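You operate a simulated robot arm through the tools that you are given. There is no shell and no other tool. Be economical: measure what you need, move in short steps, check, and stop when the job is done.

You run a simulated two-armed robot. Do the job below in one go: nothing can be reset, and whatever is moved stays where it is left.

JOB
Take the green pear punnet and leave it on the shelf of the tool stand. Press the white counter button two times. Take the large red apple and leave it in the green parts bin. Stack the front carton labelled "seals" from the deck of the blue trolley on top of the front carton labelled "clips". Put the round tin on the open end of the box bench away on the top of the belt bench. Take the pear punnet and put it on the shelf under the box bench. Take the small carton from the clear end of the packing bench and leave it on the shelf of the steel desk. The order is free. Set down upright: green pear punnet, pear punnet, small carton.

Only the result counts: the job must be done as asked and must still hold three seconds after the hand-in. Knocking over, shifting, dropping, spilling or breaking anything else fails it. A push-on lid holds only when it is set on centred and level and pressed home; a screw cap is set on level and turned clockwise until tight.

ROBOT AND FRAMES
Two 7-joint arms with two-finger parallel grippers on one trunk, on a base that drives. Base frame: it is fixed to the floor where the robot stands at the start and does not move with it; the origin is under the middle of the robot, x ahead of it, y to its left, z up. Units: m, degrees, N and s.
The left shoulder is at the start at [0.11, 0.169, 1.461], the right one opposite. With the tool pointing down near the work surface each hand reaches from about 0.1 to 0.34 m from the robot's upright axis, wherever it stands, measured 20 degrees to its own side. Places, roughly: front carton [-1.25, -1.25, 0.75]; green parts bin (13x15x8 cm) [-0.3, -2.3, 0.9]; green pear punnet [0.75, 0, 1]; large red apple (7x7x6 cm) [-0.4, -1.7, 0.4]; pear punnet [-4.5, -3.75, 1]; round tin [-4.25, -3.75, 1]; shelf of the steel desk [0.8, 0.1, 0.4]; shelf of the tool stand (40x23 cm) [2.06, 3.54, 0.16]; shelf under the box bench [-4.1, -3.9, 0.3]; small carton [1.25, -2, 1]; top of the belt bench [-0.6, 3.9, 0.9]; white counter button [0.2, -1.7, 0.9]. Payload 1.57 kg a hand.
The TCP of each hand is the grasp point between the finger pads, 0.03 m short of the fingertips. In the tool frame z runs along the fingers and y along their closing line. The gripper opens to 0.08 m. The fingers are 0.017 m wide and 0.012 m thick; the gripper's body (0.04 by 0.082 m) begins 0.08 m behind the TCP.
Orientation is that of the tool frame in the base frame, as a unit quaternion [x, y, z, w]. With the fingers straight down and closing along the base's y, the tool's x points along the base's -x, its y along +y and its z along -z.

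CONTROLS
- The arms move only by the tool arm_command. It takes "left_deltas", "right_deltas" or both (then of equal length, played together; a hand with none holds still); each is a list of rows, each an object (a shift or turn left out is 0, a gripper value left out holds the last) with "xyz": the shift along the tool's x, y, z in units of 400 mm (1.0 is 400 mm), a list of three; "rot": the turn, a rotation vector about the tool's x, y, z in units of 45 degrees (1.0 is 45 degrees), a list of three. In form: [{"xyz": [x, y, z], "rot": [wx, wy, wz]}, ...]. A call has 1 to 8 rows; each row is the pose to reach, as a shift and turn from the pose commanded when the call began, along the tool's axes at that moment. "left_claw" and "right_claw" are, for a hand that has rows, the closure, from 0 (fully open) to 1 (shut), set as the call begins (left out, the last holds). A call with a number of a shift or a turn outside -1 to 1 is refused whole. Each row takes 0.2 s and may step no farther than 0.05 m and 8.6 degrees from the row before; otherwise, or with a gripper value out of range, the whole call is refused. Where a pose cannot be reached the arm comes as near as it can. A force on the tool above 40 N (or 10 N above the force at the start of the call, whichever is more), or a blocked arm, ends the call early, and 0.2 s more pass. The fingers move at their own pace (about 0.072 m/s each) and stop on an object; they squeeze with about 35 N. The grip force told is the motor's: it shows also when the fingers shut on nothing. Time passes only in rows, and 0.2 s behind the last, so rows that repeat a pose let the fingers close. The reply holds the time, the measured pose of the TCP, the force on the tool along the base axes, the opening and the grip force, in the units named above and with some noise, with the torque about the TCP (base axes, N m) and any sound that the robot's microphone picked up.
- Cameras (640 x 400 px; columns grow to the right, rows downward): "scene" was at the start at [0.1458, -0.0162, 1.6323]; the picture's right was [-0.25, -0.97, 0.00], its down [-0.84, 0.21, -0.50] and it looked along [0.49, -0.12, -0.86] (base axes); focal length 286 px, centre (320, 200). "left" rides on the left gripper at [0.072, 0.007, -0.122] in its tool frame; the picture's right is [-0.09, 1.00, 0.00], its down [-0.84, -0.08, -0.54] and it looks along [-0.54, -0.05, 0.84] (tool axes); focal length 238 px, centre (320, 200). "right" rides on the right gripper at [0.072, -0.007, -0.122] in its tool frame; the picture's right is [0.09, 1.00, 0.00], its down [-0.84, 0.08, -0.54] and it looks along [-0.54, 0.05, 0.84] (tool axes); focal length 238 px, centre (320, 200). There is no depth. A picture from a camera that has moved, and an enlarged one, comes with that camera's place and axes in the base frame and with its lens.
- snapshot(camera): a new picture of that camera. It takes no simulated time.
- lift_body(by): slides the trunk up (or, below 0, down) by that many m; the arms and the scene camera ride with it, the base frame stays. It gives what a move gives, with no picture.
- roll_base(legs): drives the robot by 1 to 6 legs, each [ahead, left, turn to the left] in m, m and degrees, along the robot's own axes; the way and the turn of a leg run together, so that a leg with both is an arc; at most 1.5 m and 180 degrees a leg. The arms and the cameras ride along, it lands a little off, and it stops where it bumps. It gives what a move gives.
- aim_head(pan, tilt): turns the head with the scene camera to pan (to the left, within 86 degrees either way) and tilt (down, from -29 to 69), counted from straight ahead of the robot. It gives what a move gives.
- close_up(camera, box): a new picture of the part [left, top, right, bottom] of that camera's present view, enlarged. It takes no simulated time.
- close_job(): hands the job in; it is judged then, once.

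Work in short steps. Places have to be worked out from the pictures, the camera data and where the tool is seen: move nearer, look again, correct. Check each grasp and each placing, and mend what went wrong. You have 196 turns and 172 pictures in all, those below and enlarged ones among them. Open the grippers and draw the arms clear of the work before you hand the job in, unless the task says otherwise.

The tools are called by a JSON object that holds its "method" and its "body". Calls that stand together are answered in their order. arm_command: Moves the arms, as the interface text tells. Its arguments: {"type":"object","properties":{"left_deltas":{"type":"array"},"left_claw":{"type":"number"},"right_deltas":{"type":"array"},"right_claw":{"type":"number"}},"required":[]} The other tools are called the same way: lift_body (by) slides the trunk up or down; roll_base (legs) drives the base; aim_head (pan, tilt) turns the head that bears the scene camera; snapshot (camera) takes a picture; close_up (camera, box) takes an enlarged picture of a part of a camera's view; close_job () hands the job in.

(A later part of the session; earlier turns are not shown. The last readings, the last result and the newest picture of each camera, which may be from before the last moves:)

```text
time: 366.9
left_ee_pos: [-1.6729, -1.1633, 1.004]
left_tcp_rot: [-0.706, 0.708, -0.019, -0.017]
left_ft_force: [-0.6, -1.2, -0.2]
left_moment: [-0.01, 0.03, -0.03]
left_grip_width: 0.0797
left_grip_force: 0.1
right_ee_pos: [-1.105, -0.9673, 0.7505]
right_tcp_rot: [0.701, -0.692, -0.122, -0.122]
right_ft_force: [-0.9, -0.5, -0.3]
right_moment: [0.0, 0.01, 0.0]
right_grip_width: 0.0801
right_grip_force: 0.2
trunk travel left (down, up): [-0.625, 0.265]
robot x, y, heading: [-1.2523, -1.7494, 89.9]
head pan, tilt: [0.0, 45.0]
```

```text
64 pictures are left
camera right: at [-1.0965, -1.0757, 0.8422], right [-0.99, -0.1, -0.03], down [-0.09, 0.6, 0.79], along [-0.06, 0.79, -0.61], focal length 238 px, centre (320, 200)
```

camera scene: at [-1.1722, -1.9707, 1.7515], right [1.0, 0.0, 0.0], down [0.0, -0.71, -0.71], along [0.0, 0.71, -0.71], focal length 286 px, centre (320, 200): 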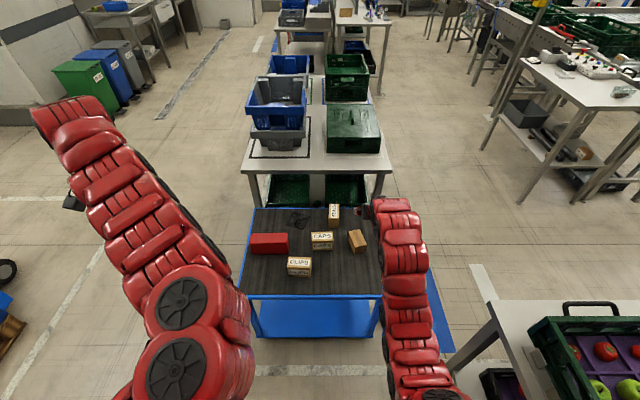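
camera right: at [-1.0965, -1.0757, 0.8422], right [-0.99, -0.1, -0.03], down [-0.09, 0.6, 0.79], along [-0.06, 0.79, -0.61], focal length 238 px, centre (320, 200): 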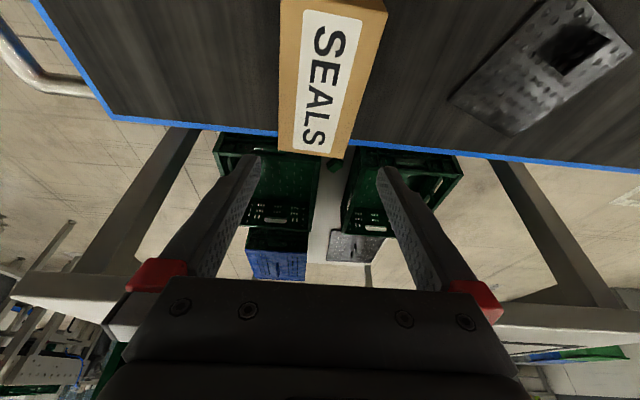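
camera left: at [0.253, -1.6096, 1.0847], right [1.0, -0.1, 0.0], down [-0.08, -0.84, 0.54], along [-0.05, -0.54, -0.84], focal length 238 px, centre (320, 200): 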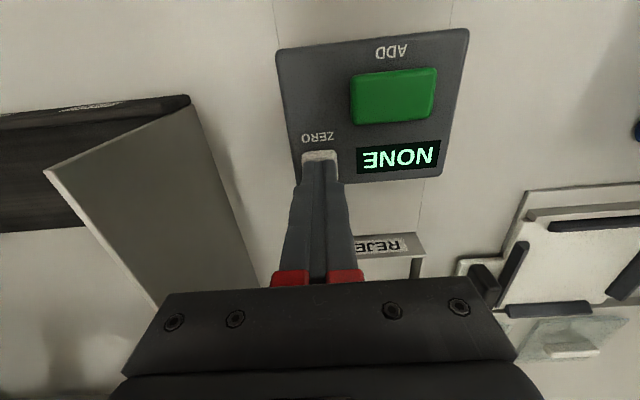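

Aligned within a few mm. I lower the trunk 9.5 cm so the fingers straddle SEALS, then close.

{"method": "lift_body", "body": {"by": -0.095}}

{"method": "arm_command", "body": {"right_deltas": [{"xyz": [0, -0.005, 0]}, {"xyz": [0, -0.008, 0]}, {"xyz": [0, -0.008, 0]}, {"xyz": [0, -0.008, 0]}], "right_claw": 1}}

{"method": "close_up", "body": {"camera": "scene", "box": [270, 180, 470, 360]}}

```text
time: 368.2
left_ee_pos: [-1.6724, -1.1646, 0.9091]
left_tcp_rot: [-0.707, 0.707, -0.018, -0.016]
left_ft_force: [-1.2, -0.7, -0.2]
left_moment: [0.02, 0.01, 0.0]
left_grip_width: 0.0801
left_grip_force: 0.0
right_ee_pos: [-1.1058, -0.9675, 0.6559]
right_tcp_rot: [0.701, -0.692, -0.122, -0.122]
right_ft_force: [0.3, -0.2, 0.3]
right_moment: [0.02, 0.01, 0.01]
right_grip_width: 0.0801
right_grip_force: 0.1
trunk travel left (down, up): [-0.53, 0.36]
robot x, y, heading: [-1.2552, -1.7487, 89.8]
head pan, tilt: [0.0, 45.0]
```

```text
time: 369.2
left_ee_pos: [-1.6735, -1.1632, 0.9084]
left_tcp_rot: [0.707, -0.707, 0.02, 0.016]
left_ft_force: [-0.7, 0.1, -0.3]
left_moment: [-0.01, 0.02, 0.01]
left_grip_width: 0.0801
left_grip_force: 0.1
right_ee_pos: [-1.1015, -0.9673, 0.6558]
right_tcp_rot: [0.701, -0.692, -0.121, -0.123]
right_ft_force: [-1.2, 0.4, -0.9]
right_moment: [0.07, -0.02, 0.0]
right_grip_width: 0.054
right_grip_force: 34.9
trunk travel left (down, up): [-0.53, 0.36]
robot x, y, heading: [-1.2497, -1.7468, 89.9]
head pan, tilt: [0.0, 45.0]
```

```text
2.22 times, centred on (370, 270) of scene
camera zoom: at [-1.2505, -1.5856, 1.4064], right [1.0, 0.0, 0.0], down [0.0, -0.71, -0.71], along [0.0, 0.71, -0.71], focal length 635 px, centre (209, 44)
```

zoom: 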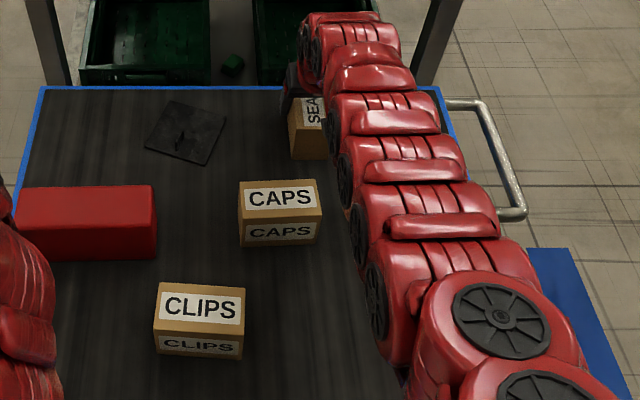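

Gripped at 5.4 cm. I lift by trunk 15 cm, then drive back 0.312 and left 0.159 to bring SEALS above CLIPS (center ≈(-1.260,-1.280)).

{"method": "lift_body", "body": {"by": 0.15}}

{"method": "roll_base", "body": {"legs": [[-0.312, 0.159, 0]]}}

{"method": "snapshot", "body": {"camera": "scene"}}

{"method": "snapshot", "body": {"camera": "right"}}

```text
time: 370.9
left_ee_pos: [-1.6734, -1.1632, 1.0595]
left_tcp_rot: [-0.706, 0.708, -0.02, -0.017]
left_ft_force: [0.8, 0.5, -0.8]
left_moment: [-0.02, -0.02, 0.04]
left_grip_width: 0.0796
left_grip_force: 0.1
right_ee_pos: [-1.101, -0.9668, 0.8064]
right_tcp_rot: [0.701, -0.692, -0.122, -0.122]
right_ft_force: [0.1, 0.6, -2.9]
right_moment: [0.05, -0.01, -0.01]
right_grip_width: 0.0542
right_grip_force: 35.2
trunk travel left (down, up): [-0.68, 0.21]
robot x, y, heading: [-1.2493, -1.7489, 90.1]
head pan, tilt: [0.0, 45.0]
```

```text
time: 373.2
left_ee_pos: [-1.8316, -1.4709, 1.0587]
left_tcp_rot: [-0.706, 0.708, -0.019, -0.016]
left_ft_force: [-0.3, -0.3, -0.1]
left_moment: [-0.01, -0.06, -0.01]
left_grip_width: 0.0799
left_grip_force: 0.0
right_ee_pos: [-1.2597, -1.2758, 0.807]
right_tcp_rot: [0.701, -0.692, -0.122, -0.123]
right_ft_force: [0.2, 0.6, -2.3]
right_moment: [0.06, 0.0, 0.0]
right_grip_width: 0.0541
right_grip_force: 35.4
trunk travel left (down, up): [-0.68, 0.21]
robot x, y, heading: [-1.4135, -2.0522, 89.8]
head pan, tilt: [0.0, 45.0]
```

```text
62 pictures are left
camera scene: at [-1.4089, -1.894, 1.5564], right [1.0, 0.0, 0.0], down [0.0, -0.71, -0.71], along [0.0, 0.71, -0.71], focal length 286 px, centre (320, 200)
```

scene: 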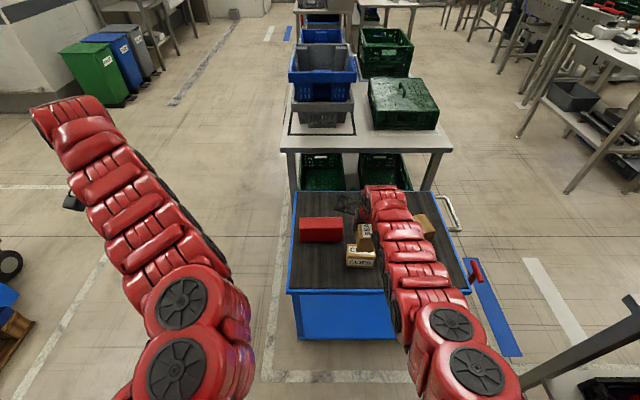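

```text
61 pictures are left
camera right: at [-1.2516, -1.3846, 0.8975], right [-0.99, -0.1, -0.03], down [-0.09, 0.6, 0.79], along [-0.06, 0.79, -0.61], focal length 238 px, centre (320, 200)
```

right: 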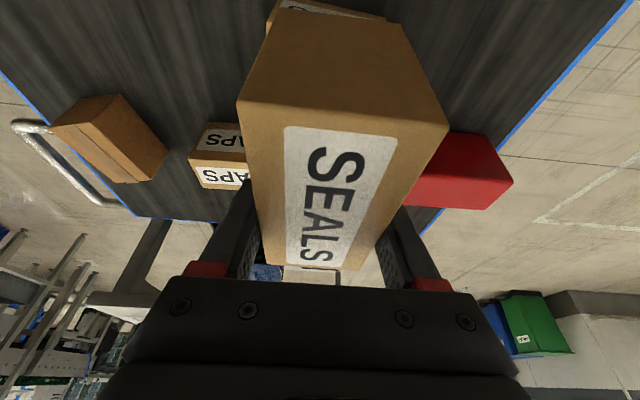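

{"method": "close_up", "body": {"camera": "scene", "box": [320, 200, 420, 290]}}

```text
4.44 times, centred on (370, 245) of scene
camera zoom: at [-1.4089, -1.894, 1.5564], right [1.0, 0.0, 0.0], down [0.0, -0.71, -0.71], along [0.0, 0.71, -0.71], focal length 1270 px, centre (98, 0)
```

zoom: 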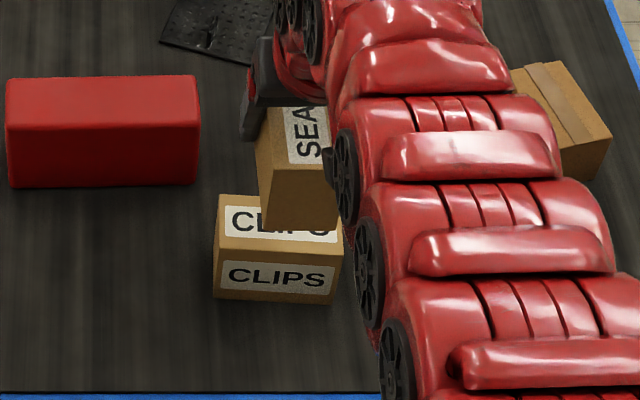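

SEALS is centered over CLIPS within a few mm. I lower by 8 cm with the trunk, then fine steps until contact.

{"method": "lift_body", "body": {"by": -0.08}}

{"method": "arm_command", "body": {"right_deltas": [{"xyz": [0.0034, 0, 0.0094]}, {"xyz": [0.0068, 0, 0.0188]}, {"xyz": [0.0102, 0, 0.0282]}]}}

{"method": "close_up", "body": {"camera": "scene", "box": [320, 200, 420, 290]}}

```text
time: 374.4
left_ee_pos: [-1.832, -1.4729, 0.9799]
left_tcp_rot: [-0.707, 0.707, -0.019, -0.015]
left_ft_force: [0.7, 0.7, 0.4]
left_moment: [-0.02, -0.03, -0.02]
left_grip_width: 0.0799
left_grip_force: 0.1
right_ee_pos: [-1.2602, -1.2748, 0.7319]
right_tcp_rot: [0.7, -0.692, -0.124, -0.126]
right_ft_force: [0.7, 3.1, 22.4]
right_moment: [-0.7, 0.06, -0.06]
right_grip_width: 0.054
right_grip_force: 34.7
trunk travel left (down, up): [-0.6, 0.29]
robot x, y, heading: [-1.4098, -2.058, 90.0]
head pan, tilt: [0.0, 45.0]
```

```text
time: 374.9
left_ee_pos: [-1.8304, -1.4755, 0.9817]
left_tcp_rot: [-0.706, 0.708, -0.018, -0.016]
left_ft_force: [0.6, 0.2, 0.2]
left_moment: [0.0, -0.04, 0.02]
left_grip_width: 0.08
left_grip_force: 0.0
right_ee_pos: [-1.2598, -1.272, 0.7295]
right_tcp_rot: [0.7, -0.69, -0.129, -0.13]
right_ft_force: [-0.1, -4.6, 18.3]
right_moment: [-0.78, 0.31, 0.12]
right_grip_width: 0.0537
right_grip_force: 34.8
trunk travel left (down, up): [-0.6, 0.29]
robot x, y, heading: [-1.4084, -2.0533, 90.3]
head pan, tilt: [0.0, 45.0]
stopped in row 2 (right hand): the force on the tool passed its limit at 48 N (the readings are from after the stop); the commanded pose is now the measured one
```

```text
4.44 times, centred on (370, 245) of scene
camera zoom: at [-1.4092, -1.8973, 1.4767], right [1.0, 0.0, 0.0], down [0.0, -0.71, -0.71], along [0.0, 0.71, -0.71], focal length 1270 px, centre (98, 0)
```

zoom: 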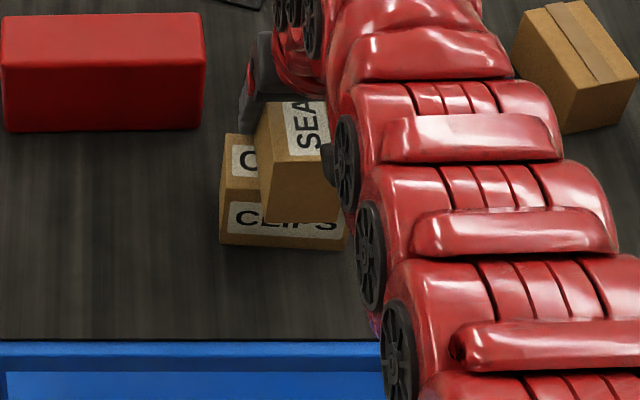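

Contact made (top of CLIPS). I ease up 4 mm to relieve the pressing, then open.

{"method": "arm_command", "body": {"right_deltas": [{"xyz": [-0.0034, 0, -0.0094]}]}}

{"method": "arm_command", "body": {"right_deltas": [{"xyz": [0, 0, 0]}, {"xyz": [0, 0, 0]}, {"xyz": [0, 0, 0]}], "right_claw": 0}}

{"method": "snapshot", "body": {"camera": "right"}}

```text
time: 375.3
left_ee_pos: [-1.8314, -1.4728, 0.9795]
left_tcp_rot: [-0.706, 0.708, -0.02, -0.016]
left_ft_force: [-0.1, -0.6, -0.9]
left_moment: [0.01, 0.0, 0.02]
left_grip_width: 0.08
left_grip_force: 0.0
right_ee_pos: [-1.261, -1.2737, 0.7306]
right_tcp_rot: [0.7, -0.691, -0.127, -0.128]
right_ft_force: [-0.5, 2.3, 4.0]
right_moment: [0.26, 0.19, -0.07]
right_grip_width: 0.054
right_grip_force: 35.3
trunk travel left (down, up): [-0.6, 0.29]
robot x, y, heading: [-1.4074, -2.0601, 89.9]
head pan, tilt: [0.0, 45.0]
```

```text
time: 376.1
left_ee_pos: [-1.8312, -1.4723, 0.9803]
left_tcp_rot: [-0.706, 0.708, -0.019, -0.017]
left_ft_force: [0.6, 0.6, 0.1]
left_moment: [0.03, 0.0, -0.03]
left_grip_width: 0.08
left_grip_force: 0.2
right_ee_pos: [-1.2608, -1.2733, 0.729]
right_tcp_rot: [0.7, -0.691, -0.126, -0.127]
right_ft_force: [0.6, 0.3, -0.2]
right_moment: [-0.02, 0.03, 0.01]
right_grip_width: 0.0801
right_grip_force: 0.0
trunk travel left (down, up): [-0.6, 0.29]
robot x, y, heading: [-1.4125, -2.0545, 90.0]
head pan, tilt: [0.0, 45.0]
```

```text
58 pictures are left
camera right: at [-1.2516, -1.3828, 0.8196], right [-0.99, -0.1, -0.04], down [-0.09, 0.59, 0.8], along [-0.06, 0.8, -0.6], focal length 238 px, centre (320, 200)
```

right: 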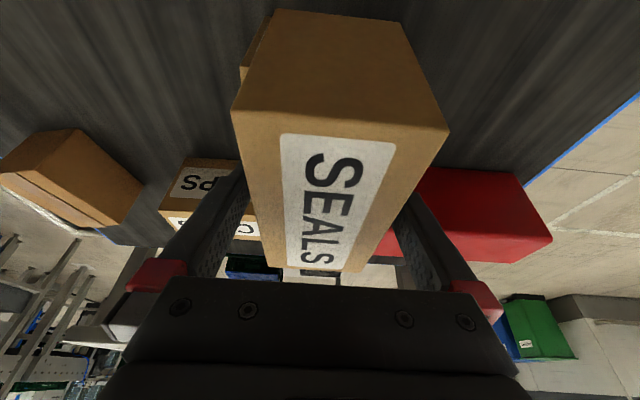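

Released. I raise the trunk straight up and back off to check the stack.

{"method": "lift_body", "body": {"by": 0.25}}

{"method": "roll_base", "body": {"legs": [[-0.25, 0, 0]]}}

{"method": "close_up", "body": {"camera": "scene", "box": [280, 160, 460, 290]}}

```text
time: 378.7
left_ee_pos: [-1.8314, -1.4718, 1.2293]
left_tcp_rot: [-0.706, 0.708, -0.018, -0.017]
left_ft_force: [-0.2, -0.9, 0.0]
left_moment: [0.0, 0.02, 0.01]
left_grip_width: 0.0801
left_grip_force: 0.1
right_ee_pos: [-1.2591, -1.2719, 0.9805]
right_tcp_rot: [0.701, -0.691, -0.127, -0.127]
right_ft_force: [0.0, 0.4, -0.3]
right_moment: [0.0, 0.0, -0.01]
right_grip_width: 0.0801
right_grip_force: 0.1
trunk travel left (down, up): [-0.85, 0.04]
robot x, y, heading: [-1.4111, -2.0566, 89.9]
head pan, tilt: [0.0, 45.0]
```

```text
time: 380.5
left_ee_pos: [-1.831, -1.7217, 1.2279]
left_tcp_rot: [-0.707, 0.707, -0.019, -0.016]
left_ft_force: [-0.5, 0.1, -0.9]
left_moment: [0.01, 0.01, -0.03]
left_grip_width: 0.0798
left_grip_force: 0.1
right_ee_pos: [-1.2595, -1.522, 0.9791]
right_tcp_rot: [0.701, -0.691, -0.126, -0.127]
right_ft_force: [0.3, 0.1, 0.7]
right_moment: [0.02, 0.04, 0.01]
right_grip_width: 0.08
right_grip_force: 0.2
trunk travel left (down, up): [-0.85, 0.04]
robot x, y, heading: [-1.4147, -2.3058, 89.9]
head pan, tilt: [0.0, 45.0]
```

```text
3.08 times, centred on (370, 225) of scene
camera zoom: at [-1.4089, -2.1432, 1.7263], right [1.0, 0.0, 0.0], down [0.0, -0.71, -0.71], along [0.0, 0.71, -0.71], focal length 879 px, centre (166, 123)
```

zoom: 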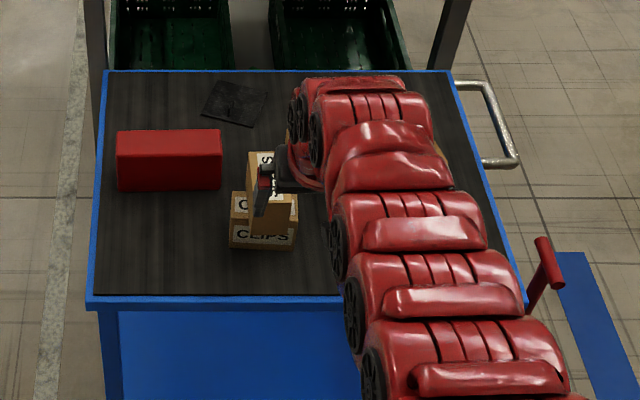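

The stack is in place. Now to the box bench: I slide west, turn and drive to face it from about (-4.1,-2.5).

{"method": "roll_base", "body": {"legs": [[0, 1.0, 0], [0, 0, 90], [0, 0.15, 0], [0.85, 0, 0], [0.85, 0, 0], [0, 0, 90]]}}

{"method": "aim_head", "body": {"pan": 0, "tilt": 30}}

{"method": "snapshot", "body": {"camera": "scene"}}

```text
time: 399.6
left_ee_pos: [-4.6258, -2.9541, 1.2286]
left_tcp_rot: [0.997, 0.072, 0.025, -0.004]
left_ft_force: [-0.2, 0.2, 0.3]
left_moment: [0.01, 0.0, -0.03]
left_grip_width: 0.0801
left_grip_force: 0.1
right_ee_pos: [-4.9094, -2.4022, 0.9796]
right_tcp_rot: [0.982, 0.07, -0.178, 0.004]
right_ft_force: [-0.1, 1.1, -0.8]
right_moment: [0.03, 0.01, 0.0]
right_grip_width: 0.0801
right_grip_force: 0.1
trunk travel left (down, up): [-0.85, 0.04]
robot x, y, heading: [-4.115, -2.4513, -171.5]
head pan, tilt: [0.0, 45.0]
stopped in leg 6: the force on the tool passed its limit at 56 N (the readings are from after the stop); the commanded pose is now the measured one
```

```text
time: 400.4
left_ee_pos: [-4.6279, -2.954, 1.2291]
left_tcp_rot: [0.997, 0.073, 0.024, -0.004]
left_ft_force: [-0.3, 0.1, 0.7]
left_moment: [0.02, 0.02, 0.01]
left_grip_width: 0.0802
left_grip_force: 0.1
right_ee_pos: [-4.9099, -2.4022, 0.9785]
right_tcp_rot: [0.982, 0.07, -0.177, 0.003]
right_ft_force: [0.1, -0.5, -0.4]
right_moment: [0.03, -0.06, 0.01]
right_grip_width: 0.0797
right_grip_force: 0.1
trunk travel left (down, up): [-0.85, 0.04]
robot x, y, heading: [-4.112, -2.4492, -171.5]
head pan, tilt: [0.0, 30.0]
```

```text
56 pictures are left
camera scene: at [-4.2798, -2.4763, 1.749], right [-0.15, 0.99, 0.0], down [0.5, 0.07, -0.87], along [-0.86, -0.13, -0.5], focal length 286 px, centre (320, 200)
```

scene: 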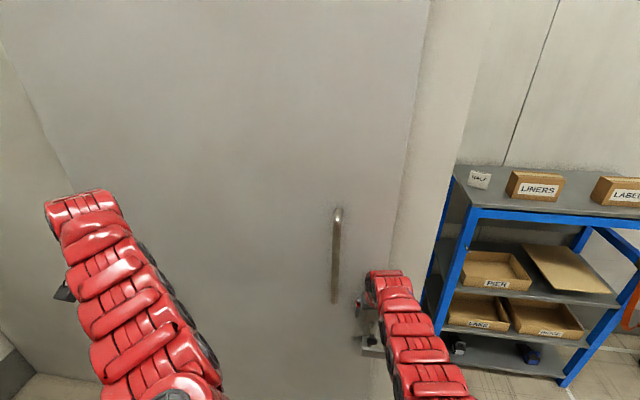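

The right hand touched the loading door. I back off 0.45 m, then finish the turn and look at the bench.

{"method": "roll_base", "body": {"legs": [[-0.45, 0, 0], [0, 0, 81.5]]}}

{"method": "snapshot", "body": {"camera": "scene"}}

```text
time: 406.6
left_ee_pos: [-3.2384, -2.9676, 1.2294]
left_tcp_rot: [0.707, 0.707, 0.017, -0.019]
left_ft_force: [0.1, -0.5, -0.2]
left_moment: [-0.01, -0.02, 0.01]
left_grip_width: 0.0801
left_grip_force: 0.1
right_ee_pos: [-3.8244, -3.1669, 0.9791]
right_tcp_rot: [0.696, 0.695, -0.132, 0.119]
right_ft_force: [0.5, 0.1, 1.1]
right_moment: [0.01, -0.02, 0.02]
right_grip_width: 0.0802
right_grip_force: 0.1
trunk travel left (down, up): [-0.85, 0.04]
robot x, y, heading: [-3.6585, -2.3844, -89.9]
head pan, tilt: [0.0, 30.0]
```

```text
55 pictures are left
camera scene: at [-3.6606, -2.555, 1.7491], right [-1.0, 0.0, 0.0], down [0.0, 0.5, -0.87], along [0.0, -0.87, -0.5], focal length 286 px, centre (320, 200)
```

scene: 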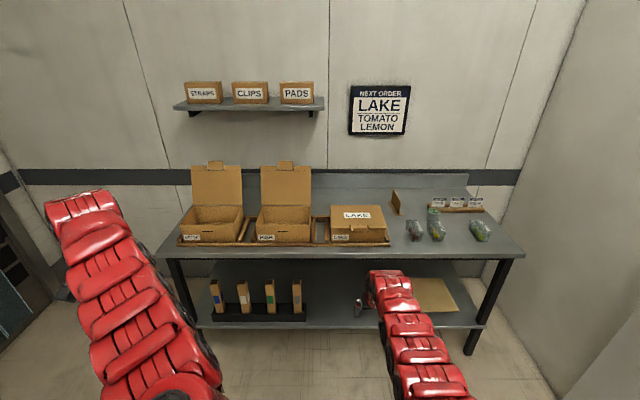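

{"method": "close_up", "body": {"camera": "scene", "box": [360, 180, 540, 350]}}

```text
2.35 times, centred on (450, 265) of scene
camera zoom: at [-3.6606, -2.555, 1.7491], right [-1.0, 0.0, 0.0], down [0.0, 0.5, -0.87], along [0.0, -0.87, -0.5], focal length 672 px, centre (14, 47)
```

zoom: 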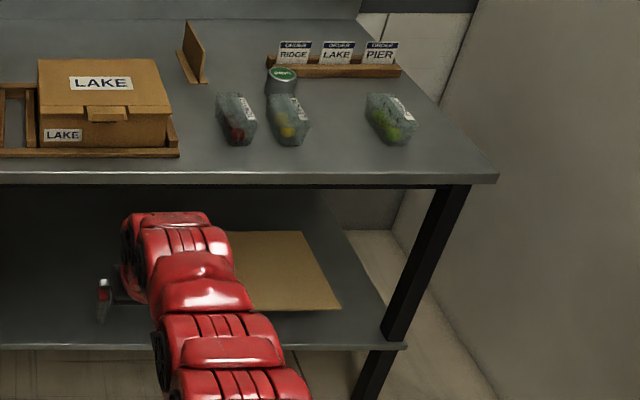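

The pear punnet is the rightmost (green) one at about (-4.44,-3.68); the tin (green lid) is at about (-4.26,-3.82). I tilt the right hand to ~36°, raise it, and drive in front of the punnet.

{"method": "arm_command", "body": {"right_deltas": [{"xyz": [-0.03, 0, -0.08], "rot": [0, -0.12, 0]}, {"xyz": [-0.06, 0, -0.16], "rot": [0, -0.24, 0]}, {"xyz": [-0.085, 0, -0.235], "rot": [0, -0.347, 0]}]}}

{"method": "roll_base", "body": {"legs": [[0, -0.63, 0], [0.2, 0, 0]]}}

{"method": "snapshot", "body": {"camera": "right"}}

{"method": "aim_head", "body": {"pan": 0, "tilt": 42}}

{"method": "close_up", "body": {"camera": "scene", "box": [260, 120, 440, 260]}}

```text
time: 407.4
left_ee_pos: [-3.2385, -2.9687, 1.2297]
left_tcp_rot: [0.707, 0.707, 0.017, -0.019]
left_ft_force: [-0.2, -0.5, -0.1]
left_moment: [-0.01, -0.02, 0.02]
left_grip_width: 0.0801
left_grip_force: 0.0
right_ee_pos: [-3.8232, -3.1657, 1.0798]
right_tcp_rot: [0.672, 0.673, -0.224, 0.212]
right_ft_force: [-0.3, 0.5, 1.0]
right_moment: [0.0, 0.01, 0.01]
right_grip_width: 0.08
right_grip_force: 0.1
trunk travel left (down, up): [-0.85, 0.04]
robot x, y, heading: [-3.6615, -2.3846, -89.6]
head pan, tilt: [0.0, 30.0]
```

```text
time: 412.1
left_ee_pos: [-3.8604, -3.1658, 1.2301]
left_tcp_rot: [0.704, 0.71, 0.015, -0.019]
left_ft_force: [-0.5, -0.4, 1.1]
left_moment: [-0.03, 0.0, -0.02]
left_grip_width: 0.0799
left_grip_force: 0.1
right_ee_pos: [-4.4434, -3.3655, 1.0796]
right_tcp_rot: [0.67, 0.675, -0.225, 0.214]
right_ft_force: [0.4, -0.3, -0.2]
right_moment: [0.03, 0.01, -0.01]
right_grip_width: 0.08
right_grip_force: 0.2
trunk travel left (down, up): [-0.85, 0.04]
robot x, y, heading: [-4.2858, -2.5874, -89.8]
head pan, tilt: [0.0, 30.0]
```

```text
53 pictures are left
camera right: at [-4.4487, -3.2363, 1.1375], right [0.99, 0.08, -0.07], down [0.09, -0.36, 0.93], along [0.04, -0.93, -0.36], focal length 238 px, centre (320, 200)
```

right: 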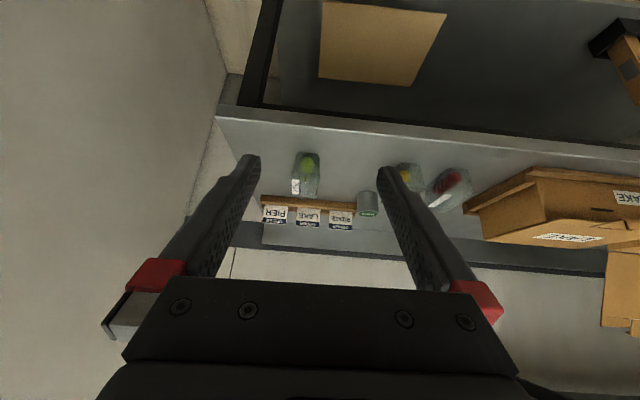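

```text
time: 412.9
left_ee_pos: [-3.8595, -3.1672, 1.2278]
left_tcp_rot: [0.705, 0.709, 0.017, -0.019]
left_ft_force: [-0.8, -0.1, -0.4]
left_moment: [0.03, -0.02, 0.01]
left_grip_width: 0.0799
left_grip_force: 0.1
right_ee_pos: [-4.4434, -3.3672, 1.0783]
right_tcp_rot: [0.67, 0.675, -0.223, 0.212]
right_ft_force: [0.3, 0.0, -0.3]
right_moment: [0.01, 0.01, -0.03]
right_grip_width: 0.0801
right_grip_force: 0.0
trunk travel left (down, up): [-0.85, 0.04]
robot x, y, heading: [-4.2839, -2.5828, -89.7]
head pan, tilt: [0.0, 42.0]
```

```text
2.86 times, centred on (350, 190) of scene
camera zoom: at [-4.2846, -2.7503, 1.7307], right [-1.0, -0.01, 0.0], down [-0.01, 0.67, -0.74], along [0.01, -0.74, -0.67], focal length 816 px, centre (234, 229)
```

zoom: 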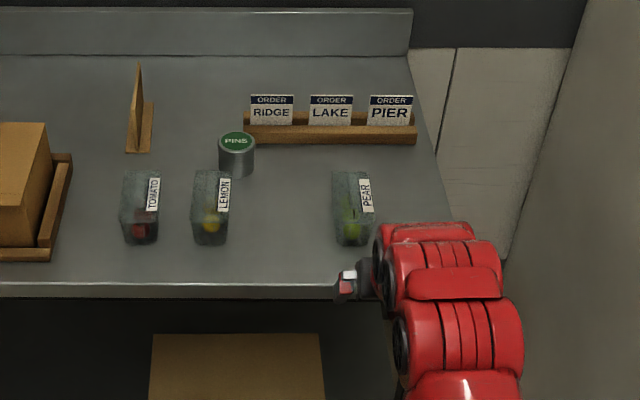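

Labels confirm: PEAR is the right one, centered near (-4.453,-3.68), long axis along y. I drive ahead 0.3 and lower to just above it.

{"method": "roll_base", "body": {"legs": [[0.3, 0, 0]]}}

{"method": "arm_command", "body": {"right_deltas": [{"xyz": [0.033, -0.009, 0.073]}, {"xyz": [0.066, -0.018, 0.145]}, {"xyz": [0.099, -0.0275, 0.218]}]}}

{"method": "snapshot", "body": {"camera": "right"}}

```text
time: 414.9
left_ee_pos: [-3.8569, -3.4633, 1.2293]
left_tcp_rot: [0.704, 0.71, 0.017, -0.019]
left_ft_force: [0.4, -0.6, 0.0]
left_moment: [-0.02, 0.01, 0.0]
left_grip_width: 0.0799
left_grip_force: 0.2
right_ee_pos: [-4.4389, -3.6666, 1.0804]
right_tcp_rot: [0.67, 0.675, -0.225, 0.212]
right_ft_force: [0.2, -0.7, -0.5]
right_moment: [0.06, 0.01, 0.0]
right_grip_width: 0.0799
right_grip_force: 0.0
trunk travel left (down, up): [-0.85, 0.04]
robot x, y, heading: [-4.2829, -2.8828, -89.4]
head pan, tilt: [0.0, 42.0]
```

```text
time: 415.7
left_ee_pos: [-3.8562, -3.4657, 1.2285]
left_tcp_rot: [0.704, 0.71, 0.017, -0.02]
left_ft_force: [-0.2, -1.5, 0.7]
left_moment: [-0.01, 0.02, 0.01]
left_grip_width: 0.0801
left_grip_force: 0.2
right_ee_pos: [-4.4513, -3.6865, 0.9843]
right_tcp_rot: [0.669, 0.676, -0.222, 0.213]
right_ft_force: [-0.8, -0.5, 0.2]
right_moment: [0.03, 0.03, 0.02]
right_grip_width: 0.0802
right_grip_force: 0.1
trunk travel left (down, up): [-0.85, 0.04]
robot x, y, heading: [-4.2846, -2.8859, -89.5]
head pan, tilt: [0.0, 42.0]
```

```text
51 pictures are left
camera right: at [-4.4574, -3.5579, 1.0417], right [0.99, 0.08, -0.07], down [0.1, -0.36, 0.93], along [0.05, -0.93, -0.37], focal length 238 px, centre (320, 200)
```

right: 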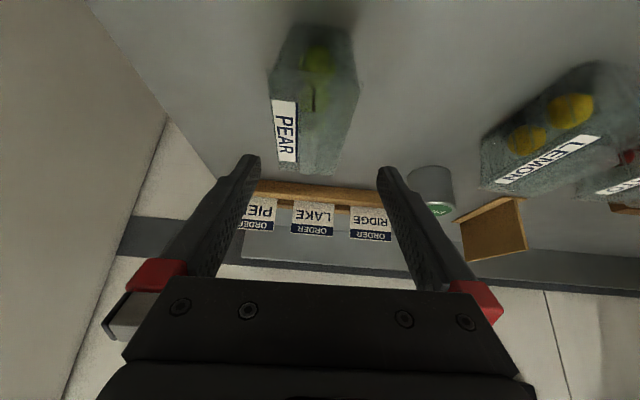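

Its apparent size shows the bench is lower (~0.855) and the punnet center nearer y≈-3.722, x≈-4.46. I correct with the base and descend with the trunk.

{"method": "roll_base", "body": {"legs": [[0.036, -0.009, 0]]}}

{"method": "lift_body", "body": {"by": -0.045}}

{"method": "snapshot", "body": {"camera": "right"}}

```text
time: 416.6
left_ee_pos: [-3.8628, -3.4949, 1.2317]
left_tcp_rot: [0.703, 0.711, 0.015, -0.018]
left_ft_force: [0.2, 0.9, 0.0]
left_moment: [-0.04, 0.01, -0.03]
left_grip_width: 0.0799
left_grip_force: 0.0
right_ee_pos: [-4.4595, -3.7183, 0.9896]
right_tcp_rot: [0.669, 0.675, -0.225, 0.214]
right_ft_force: [0.2, 0.4, 0.7]
right_moment: [-0.03, -0.01, -0.03]
right_grip_width: 0.08
right_grip_force: 0.0
trunk travel left (down, up): [-0.85, 0.04]
robot x, y, heading: [-4.2941, -2.9237, -89.5]
head pan, tilt: [0.0, 42.0]
```

```text
time: 417.5
left_ee_pos: [-3.8648, -3.499, 1.1835]
left_tcp_rot: [0.703, 0.711, 0.016, -0.02]
left_ft_force: [0.4, -0.3, 0.9]
left_moment: [-0.02, 0.01, -0.02]
left_grip_width: 0.0798
left_grip_force: 0.1
right_ee_pos: [-4.4596, -3.7238, 0.9401]
right_tcp_rot: [0.669, 0.676, -0.223, 0.213]
right_ft_force: [-0.2, -1.2, 0.0]
right_moment: [-0.01, 0.02, -0.01]
right_grip_width: 0.08
right_grip_force: 0.1
trunk travel left (down, up): [-0.805, 0.085]
robot x, y, heading: [-4.2903, -2.9185, -89.1]
head pan, tilt: [0.0, 42.0]
```

```text
50 pictures are left
camera right: at [-4.4656, -3.5929, 0.9979], right [0.99, 0.08, -0.07], down [0.1, -0.36, 0.93], along [0.05, -0.93, -0.36], focal length 238 px, centre (320, 200)
```

right: 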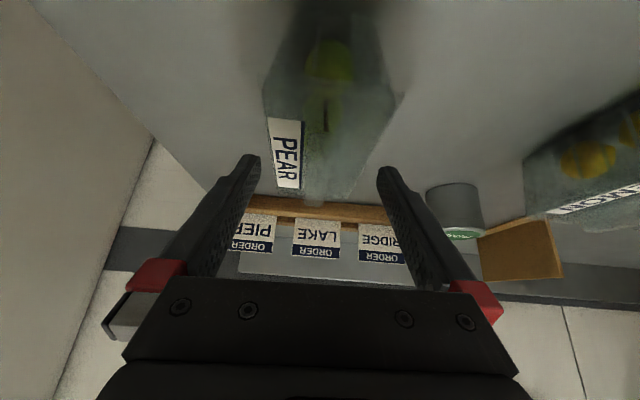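

Small yaw (4°) and 4 mm correction, then descend 4.2 cm and close.

{"method": "arm_command", "body": {"right_deltas": [{"xyz": [0, 0.01, 0], "rot": [-0.052, 0, -0.072]}]}}

{"method": "lift_body", "body": {"by": -0.042}}

{"method": "arm_command", "body": {"right_deltas": [{"xyz": [0, 0, 0]}, {"xyz": [0, 0, 0]}, {"xyz": [0, 0, 0]}], "right_claw": 1}}

{"method": "snapshot", "body": {"camera": "right"}}

```text
time: 417.9
left_ee_pos: [-3.8653, -3.4992, 1.1834]
left_tcp_rot: [0.703, 0.711, 0.017, -0.02]
left_ft_force: [0.4, 0.1, 0.2]
left_moment: [0.01, 0.0, 0.0]
left_grip_width: 0.08
left_grip_force: 0.0
right_ee_pos: [-4.4553, -3.7225, 0.938]
right_tcp_rot: [0.646, 0.699, -0.215, 0.219]
right_ft_force: [-0.1, 0.2, 0.1]
right_moment: [0.02, -0.02, -0.02]
right_grip_width: 0.0799
right_grip_force: 0.0
trunk travel left (down, up): [-0.805, 0.085]
robot x, y, heading: [-4.2923, -2.9236, -89.3]
head pan, tilt: [0.0, 42.0]
```

```text
time: 418.7
left_ee_pos: [-3.8639, -3.4992, 1.1417]
left_tcp_rot: [0.703, 0.711, 0.016, -0.019]
left_ft_force: [0.6, 1.3, 0.5]
left_moment: [-0.02, 0.0, 0.01]
left_grip_width: 0.0798
left_grip_force: 0.0
right_ee_pos: [-4.4559, -3.7214, 0.8995]
right_tcp_rot: [0.646, 0.699, -0.216, 0.22]
right_ft_force: [0.1, -0.8, 0.2]
right_moment: [0.02, 0.0, 0.01]
right_grip_width: 0.0799
right_grip_force: 0.0
trunk travel left (down, up): [-0.763, 0.127]
robot x, y, heading: [-4.2951, -2.9204, -89.5]
head pan, tilt: [0.0, 42.0]
```

```text
time: 419.5
left_ee_pos: [-3.864, -3.4996, 1.1416]
left_tcp_rot: [0.703, 0.711, 0.016, -0.019]
left_ft_force: [-0.4, 0.0, -0.2]
left_moment: [0.03, 0.01, 0.01]
left_grip_width: 0.0801
left_grip_force: 0.0
right_ee_pos: [-4.4558, -3.723, 0.8997]
right_tcp_rot: [0.645, 0.699, -0.217, 0.22]
right_ft_force: [-0.6, -0.5, 0.4]
right_moment: [0.01, 0.07, -0.07]
right_grip_width: 0.0604
right_grip_force: 34.8
trunk travel left (down, up): [-0.763, 0.127]
robot x, y, heading: [-4.2915, -2.92, -89.4]
head pan, tilt: [0.0, 42.0]
```

```text
49 pictures are left
camera right: at [-4.4703, -3.5929, 0.9564], right [0.99, 0.15, -0.07], down [0.12, -0.35, 0.93], along [0.11, -0.92, -0.37], focal length 238 px, centre (320, 200)
```

right: 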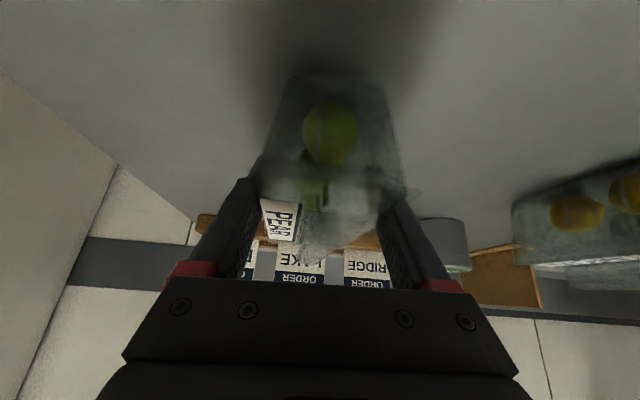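

Gripped at 6.0 cm. I lift 12 cm, back off, slide left to x≈-3.95, lower and look at the lower shelf.

{"method": "lift_body", "body": {"by": 0.12}}

{"method": "roll_base", "body": {"legs": [[-0.42, 0, 0], [0, 0.5, -0.5]]}}

{"method": "lift_body", "body": {"by": -0.4}}

{"method": "snapshot", "body": {"camera": "scene"}}

```text
time: 421.0
left_ee_pos: [-3.8642, -3.5002, 1.2613]
left_tcp_rot: [0.703, 0.71, 0.017, -0.02]
left_ft_force: [-0.3, 0.4, 0.8]
left_moment: [-0.02, -0.01, 0.04]
left_grip_width: 0.0798
left_grip_force: 0.1
right_ee_pos: [-4.4548, -3.7225, 1.0182]
right_tcp_rot: [0.646, 0.699, -0.216, 0.22]
right_ft_force: [0.3, -0.9, -0.3]
right_moment: [0.02, 0.02, -0.01]
right_grip_width: 0.0601
right_grip_force: 34.9
trunk travel left (down, up): [-0.883, 0.007]
robot x, y, heading: [-4.2894, -2.9221, -89.4]
head pan, tilt: [0.0, 42.0]
```

```text
time: 426.2
left_ee_pos: [-3.3715, -3.0749, 1.2618]
left_tcp_rot: [0.706, 0.708, 0.017, -0.019]
left_ft_force: [-0.9, -0.3, 0.4]
left_moment: [0.01, -0.01, 0.0]
left_grip_width: 0.08
left_grip_force: 0.1
right_ee_pos: [-3.9647, -3.294, 1.0183]
right_tcp_rot: [0.647, 0.697, -0.216, 0.221]
right_ft_force: [0.3, -0.6, -0.2]
right_moment: [-0.02, 0.0, 0.01]
right_grip_width: 0.0594
right_grip_force: 34.4
trunk travel left (down, up): [-0.883, 0.007]
robot x, y, heading: [-3.7929, -2.4936, -89.3]
head pan, tilt: [0.0, 42.0]
```

```text
time: 430.0
left_ee_pos: [-3.3717, -3.074, 0.862]
left_tcp_rot: [0.706, 0.708, 0.018, -0.018]
left_ft_force: [0.5, -0.7, -0.7]
left_moment: [0.03, 0.0, 0.0]
left_grip_width: 0.0801
left_grip_force: 0.0
right_ee_pos: [-3.9639, -3.2936, 0.6183]
right_tcp_rot: [0.648, 0.697, -0.216, 0.22]
right_ft_force: [0.1, -0.4, -1.2]
right_moment: [0.02, -0.01, -0.03]
right_grip_width: 0.0591
right_grip_force: 35.0
trunk travel left (down, up): [-0.483, 0.407]
robot x, y, heading: [-3.7995, -2.4927, -89.8]
head pan, tilt: [0.0, 42.0]
```

```text
48 pictures are left
camera scene: at [-3.7943, -2.6566, 1.3638], right [-1.0, 0.0, 0.0], down [0.0, 0.67, -0.74], along [0.0, -0.74, -0.67], focal length 286 px, centre (320, 200)
```

scene: 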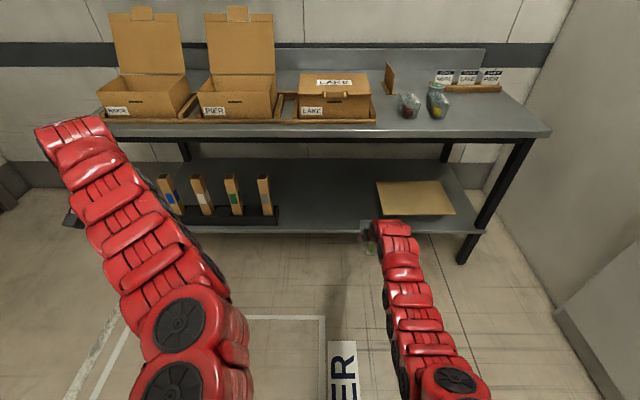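

Shelf z≈0.305; it is clear between x≈-3.62 and -4.05. I slide left 0.13, lower to just above shelf height, and drive in.

{"method": "lift_body", "body": {"by": -0.21}}

{"method": "roll_base", "body": {"legs": [[0, 0.13, 0], [0.3, 0, 0]]}}

{"method": "snapshot", "body": {"camera": "right"}}

{"method": "snapshot", "body": {"camera": "scene"}}

```text
time: 432.2
left_ee_pos: [-3.3705, -3.0746, 0.6527]
left_tcp_rot: [0.706, 0.708, 0.016, -0.019]
left_ft_force: [-0.3, 0.2, -0.2]
left_moment: [0.01, 0.0, 0.03]
left_grip_width: 0.08
left_grip_force: 0.1
right_ee_pos: [-3.965, -3.2937, 0.4084]
right_tcp_rot: [0.647, 0.697, -0.216, 0.22]
right_ft_force: [-0.3, -0.2, -0.7]
right_moment: [0.0, -0.02, -0.01]
right_grip_width: 0.0592
right_grip_force: 34.9
trunk travel left (down, up): [-0.273, 0.617]
robot x, y, heading: [-3.7965, -2.4923, -89.6]
head pan, tilt: [0.0, 42.0]
```

```text
time: 435.2
left_ee_pos: [-3.2413, -3.375, 0.6514]
left_tcp_rot: [0.706, 0.708, 0.017, -0.019]
left_ft_force: [0.3, 0.5, -0.3]
left_moment: [-0.02, 0.01, 0.03]
left_grip_width: 0.08
left_grip_force: 0.0
right_ee_pos: [-3.8343, -3.5943, 0.4081]
right_tcp_rot: [0.647, 0.697, -0.216, 0.22]
right_ft_force: [0.1, -0.1, -0.8]
right_moment: [0.0, -0.03, -0.05]
right_grip_width: 0.0592
right_grip_force: 35.1
trunk travel left (down, up): [-0.273, 0.617]
robot x, y, heading: [-3.6612, -2.7931, -89.8]
head pan, tilt: [0.0, 42.0]
```

```text
47 pictures are left
camera right: at [-3.8471, -3.4646, 0.4657], right [0.99, 0.14, -0.07], down [0.12, -0.35, 0.93], along [0.11, -0.92, -0.37], focal length 238 px, centre (320, 200)
```

right: 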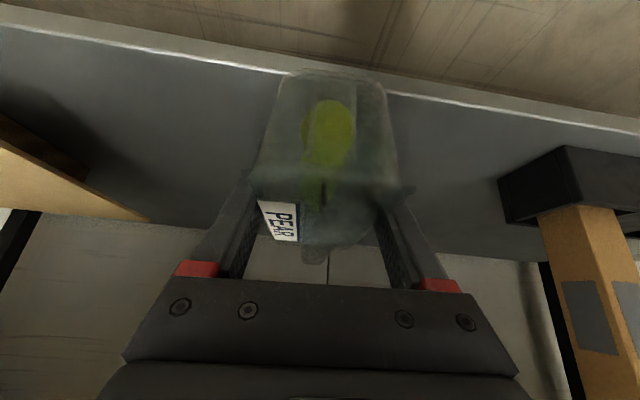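

```text
46 pictures are left
camera scene: at [-3.6635, -2.9571, 1.1537], right [-1.0, 0.0, 0.0], down [0.0, 0.67, -0.74], along [0.0, -0.74, -0.67], focal length 286 px, centre (320, 200)
```

scene: 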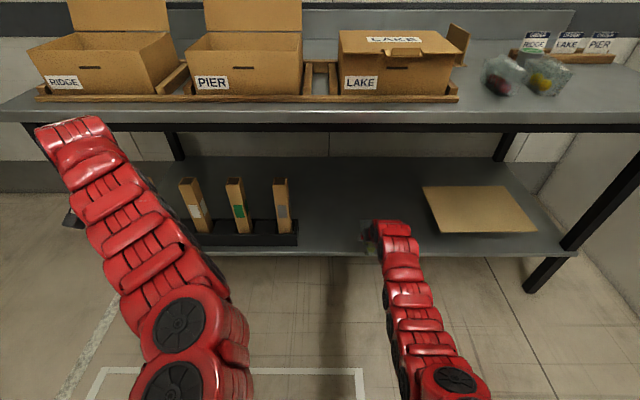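

Clear. I advance 7 cm, then reach forward 4 cm while lowering 5 cm.

{"method": "roll_base", "body": {"legs": [[0.07, 0, 0]]}}

{"method": "arm_command", "body": {"right_deltas": [{"xyz": [-0.0025, 0, 0.053]}, {"xyz": [-0.005, 0, 0.107]}, {"xyz": [-0.0075, 0, 0.16]}]}}

{"method": "arm_command", "body": {"right_deltas": [{"xyz": [0.0044, 0, 0.006]}, {"xyz": [0.0088, 0, 0.0121]}, {"xyz": [0.0132, 0, 0.018]}]}}

{"method": "snapshot", "body": {"camera": "right"}}

```text
time: 436.2
left_ee_pos: [-3.2405, -3.4438, 0.6514]
left_tcp_rot: [0.706, 0.708, 0.018, -0.02]
left_ft_force: [0.6, -0.3, -0.6]
left_moment: [0.0, 0.0, -0.01]
left_grip_width: 0.0803
left_grip_force: 0.0
right_ee_pos: [-3.8332, -3.6628, 0.4078]
right_tcp_rot: [0.648, 0.697, -0.216, 0.219]
right_ft_force: [0.3, -0.7, -1.0]
right_moment: [0.01, 0.0, 0.0]
right_grip_width: 0.0591
right_grip_force: 35.4
trunk travel left (down, up): [-0.273, 0.617]
robot x, y, heading: [-3.6626, -2.8595, -89.9]
head pan, tilt: [0.0, 42.0]
```

```text
time: 437.0
left_ee_pos: [-3.2402, -3.4437, 0.6512]
left_tcp_rot: [0.706, 0.708, 0.017, -0.021]
left_ft_force: [0.4, -0.1, -0.1]
left_moment: [0.02, 0.05, 0.0]
left_grip_width: 0.08
left_grip_force: 0.0
right_ee_pos: [-3.8323, -3.6821, 0.3769]
right_tcp_rot: [0.647, 0.698, -0.216, 0.22]
right_ft_force: [-0.1, 0.4, -1.1]
right_moment: [0.01, -0.01, 0.0]
right_grip_width: 0.0589
right_grip_force: 34.5
right hand out of reach, approached as far as the arm can: row 2, 3
trunk travel left (down, up): [-0.273, 0.617]
robot x, y, heading: [-3.6641, -2.8631, -89.8]
head pan, tilt: [0.0, 42.0]
```

```text
time: 437.8
left_ee_pos: [-3.2403, -3.4446, 0.6511]
left_tcp_rot: [0.706, 0.708, 0.017, -0.02]
left_ft_force: [0.1, 0.2, -0.3]
left_moment: [-0.02, -0.01, 0.01]
left_grip_width: 0.08
left_grip_force: 0.0
right_ee_pos: [-3.8328, -3.6799, 0.3714]
right_tcp_rot: [0.647, 0.697, -0.217, 0.22]
right_ft_force: [0.5, -0.3, -0.9]
right_moment: [-0.01, 0.01, 0.01]
right_grip_width: 0.0591
right_grip_force: 35.0
right hand out of reach, approached as far as the arm can: row 2, 3
trunk travel left (down, up): [-0.273, 0.617]
robot x, y, heading: [-3.6651, -2.8624, -89.8]
head pan, tilt: [0.0, 42.0]
```

```text
45 pictures are left
camera right: at [-3.847, -3.5497, 0.4288], right [0.99, 0.14, -0.07], down [0.12, -0.35, 0.93], along [0.11, -0.92, -0.36], focal length 238 px, centre (320, 200)
```

right: 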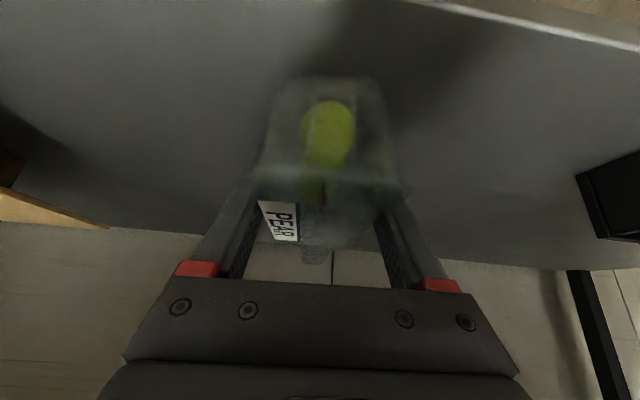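

Reach limit; I drive 2.5 cm more and lower with the trunk in small strokes.

{"method": "roll_base", "body": {"legs": [[0.025, 0, 0]]}}

{"method": "lift_body", "body": {"by": -0.02}}

{"method": "lift_body", "body": {"by": -0.006}}

```text
time: 438.6
left_ee_pos: [-3.2401, -3.4692, 0.6509]
left_tcp_rot: [0.706, 0.708, 0.016, -0.02]
left_ft_force: [0.1, 0.1, 0.1]
left_moment: [0.03, -0.02, 0.0]
left_grip_width: 0.08
left_grip_force: 0.0
right_ee_pos: [-3.832, -3.7041, 0.3699]
right_tcp_rot: [0.648, 0.697, -0.215, 0.22]
right_ft_force: [-0.2, 0.0, -0.5]
right_moment: [0.03, 0.0, -0.02]
right_grip_width: 0.0588
right_grip_force: 35.2
trunk travel left (down, up): [-0.273, 0.617]
robot x, y, heading: [-3.6659, -2.8875, -89.6]
head pan, tilt: [0.0, 42.0]
```

```text
time: 439.3
left_ee_pos: [-3.2406, -3.4688, 0.6327]
left_tcp_rot: [0.706, 0.708, 0.018, -0.02]
left_ft_force: [0.3, -0.6, -0.5]
left_moment: [0.02, 0.01, -0.02]
left_grip_width: 0.0799
left_grip_force: 0.0
right_ee_pos: [-3.833, -3.7035, 0.3519]
right_tcp_rot: [0.648, 0.697, -0.217, 0.219]
right_ft_force: [-0.1, -0.3, -0.9]
right_moment: [-0.03, -0.02, 0.05]
right_grip_width: 0.0591
right_grip_force: 34.8
trunk travel left (down, up): [-0.253, 0.637]
robot x, y, heading: [-3.6615, -2.8841, -90.3]
head pan, tilt: [0.0, 42.0]
```

```text
time: 439.8
left_ee_pos: [-3.2396, -3.4689, 0.6254]
left_tcp_rot: [0.706, 0.708, 0.017, -0.021]
left_ft_force: [0.6, 0.5, 0.3]
left_moment: [0.03, -0.01, -0.06]
left_grip_width: 0.0802
left_grip_force: 0.0
right_ee_pos: [-3.8341, -3.7034, 0.3442]
right_tcp_rot: [0.648, 0.697, -0.215, 0.219]
right_ft_force: [0.4, 0.7, -0.2]
right_moment: [0.0, 0.0, 0.01]
right_grip_width: 0.0589
right_grip_force: 34.9
trunk travel left (down, up): [-0.247, 0.643]
robot x, y, heading: [-3.6656, -2.8882, -89.8]
head pan, tilt: [0.0, 42.0]
```

Still no contact; continue in 4 mm strokes.

{"method": "lift_body", "body": {"by": -0.005}}

{"method": "lift_body", "body": {"by": -0.004}}

{"method": "snapshot", "body": {"camera": "right"}}

```text
time: 440.4
left_ee_pos: [-3.241, -3.4681, 0.6198]
left_tcp_rot: [0.706, 0.708, 0.017, -0.02]
left_ft_force: [-0.2, -0.2, 0.3]
left_moment: [-0.02, -0.04, 0.01]
left_grip_width: 0.0799
left_grip_force: 0.0
right_ee_pos: [-3.8339, -3.7021, 0.3391]
right_tcp_rot: [0.648, 0.697, -0.216, 0.219]
right_ft_force: [0.1, 0.4, -1.1]
right_moment: [0.0, 0.0, -0.02]
right_grip_width: 0.059
right_grip_force: 35.7
trunk travel left (down, up): [-0.242, 0.648]
robot x, y, heading: [-3.6647, -2.8865, -89.9]
head pan, tilt: [0.0, 42.0]
```

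```text
time: 440.9
left_ee_pos: [-3.2395, -3.4684, 0.6171]
left_tcp_rot: [0.706, 0.708, 0.016, -0.019]
left_ft_force: [-0.5, 0.3, 0.3]
left_moment: [0.05, -0.02, -0.03]
left_grip_width: 0.08
left_grip_force: 0.1
right_ee_pos: [-3.8338, -3.7047, 0.3401]
right_tcp_rot: [0.647, 0.697, -0.218, 0.22]
right_ft_force: [0.6, -0.4, 14.2]
right_moment: [0.78, 0.07, 0.0]
right_grip_width: 0.0591
right_grip_force: 34.8
trunk travel left (down, up): [-0.238, 0.652]
robot x, y, heading: [-3.6644, -2.89, -89.7]
head pan, tilt: [0.0, 42.0]
```

```text
44 pictures are left
camera right: at [-3.847, -3.5747, 0.3961], right [0.99, 0.14, -0.07], down [0.12, -0.35, 0.93], along [0.11, -0.93, -0.36], focal length 238 px, centre (320, 200)
```

right: 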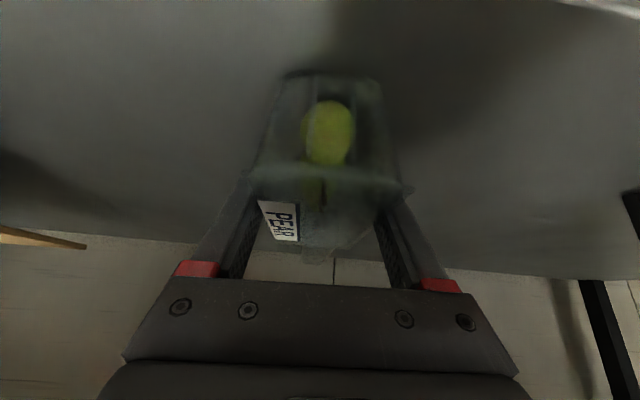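

Contact (14 N). I open, then withdraw by raising the trunk 9 cm and backing out.

{"method": "arm_command", "body": {"right_deltas": [{"xyz": [0, 0, 0]}, {"xyz": [0, 0, 0]}, {"xyz": [0, 0, 0]}], "right_claw": 0}}

{"method": "snapshot", "body": {"camera": "right"}}

{"method": "lift_body", "body": {"by": 0.09}}

{"method": "roll_base", "body": {"legs": [[-0.4, 0, 0]]}}

{"method": "close_up", "body": {"camera": "scene", "box": [260, 80, 500, 250]}}

```text
time: 441.7
left_ee_pos: [-3.2394, -3.4693, 0.6163]
left_tcp_rot: [0.706, 0.708, 0.017, -0.019]
left_ft_force: [0.1, 0.8, 0.3]
left_moment: [-0.02, 0.0, 0.01]
left_grip_width: 0.0802
left_grip_force: 0.1
right_ee_pos: [-3.8333, -3.7022, 0.335]
right_tcp_rot: [0.648, 0.697, -0.216, 0.219]
right_ft_force: [0.4, 0.1, 0.4]
right_moment: [0.01, 0.0, 0.03]
right_grip_width: 0.0799
right_grip_force: 0.1
trunk travel left (down, up): [-0.238, 0.652]
robot x, y, heading: [-3.666, -2.89, -89.8]
head pan, tilt: [0.0, 42.0]
```

```text
43 pictures are left
camera right: at [-3.847, -3.5742, 0.3935], right [0.99, 0.14, -0.07], down [0.12, -0.35, 0.93], along [0.11, -0.92, -0.37], focal length 238 px, centre (320, 200)
```

right: 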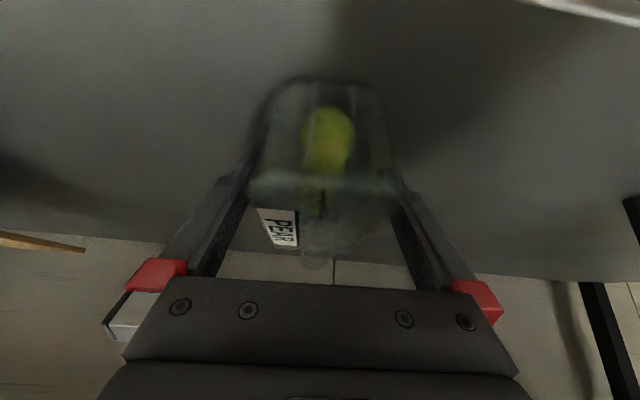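

```text
time: 442.9
left_ee_pos: [-3.2393, -3.4692, 0.7068]
left_tcp_rot: [0.705, 0.708, 0.018, -0.019]
left_ft_force: [-0.1, -0.6, 0.3]
left_moment: [0.04, -0.04, -0.02]
left_grip_width: 0.0798
left_grip_force: 0.0
right_ee_pos: [-3.832, -3.7038, 0.4257]
right_tcp_rot: [0.647, 0.698, -0.215, 0.219]
right_ft_force: [0.1, 0.1, 0.1]
right_moment: [0.0, -0.01, 0.0]
right_grip_width: 0.0799
right_grip_force: 0.1
trunk travel left (down, up): [-0.328, 0.562]
robot x, y, heading: [-3.6619, -2.8866, -89.9]
head pan, tilt: [0.0, 42.0]
```

```text
time: 445.4
left_ee_pos: [-3.2432, -3.0716, 0.707]
left_tcp_rot: [0.707, 0.707, 0.017, -0.02]
left_ft_force: [0.8, -0.4, 0.7]
left_moment: [0.0, -0.02, 0.02]
left_grip_width: 0.0799
left_grip_force: 0.0
right_ee_pos: [-3.8377, -3.304, 0.4261]
right_tcp_rot: [0.648, 0.696, -0.217, 0.218]
right_ft_force: [0.0, 0.2, 0.4]
right_moment: [-0.01, -0.04, 0.04]
right_grip_width: 0.08
right_grip_force: 0.1
trunk travel left (down, up): [-0.328, 0.562]
robot x, y, heading: [-3.6631, -2.4884, -89.9]
head pan, tilt: [0.0, 42.0]
```

```text
2.35 times, centred on (380, 165) of scene
camera zoom: at [-3.6646, -2.6522, 1.2089], right [-1.0, 0.0, 0.0], down [0.0, 0.67, -0.74], along [0.0, -0.74, -0.67], focal length 672 px, centre (179, 282)
```

zoom: 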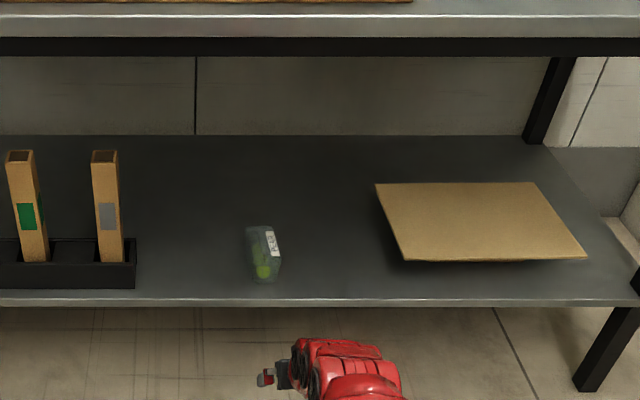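

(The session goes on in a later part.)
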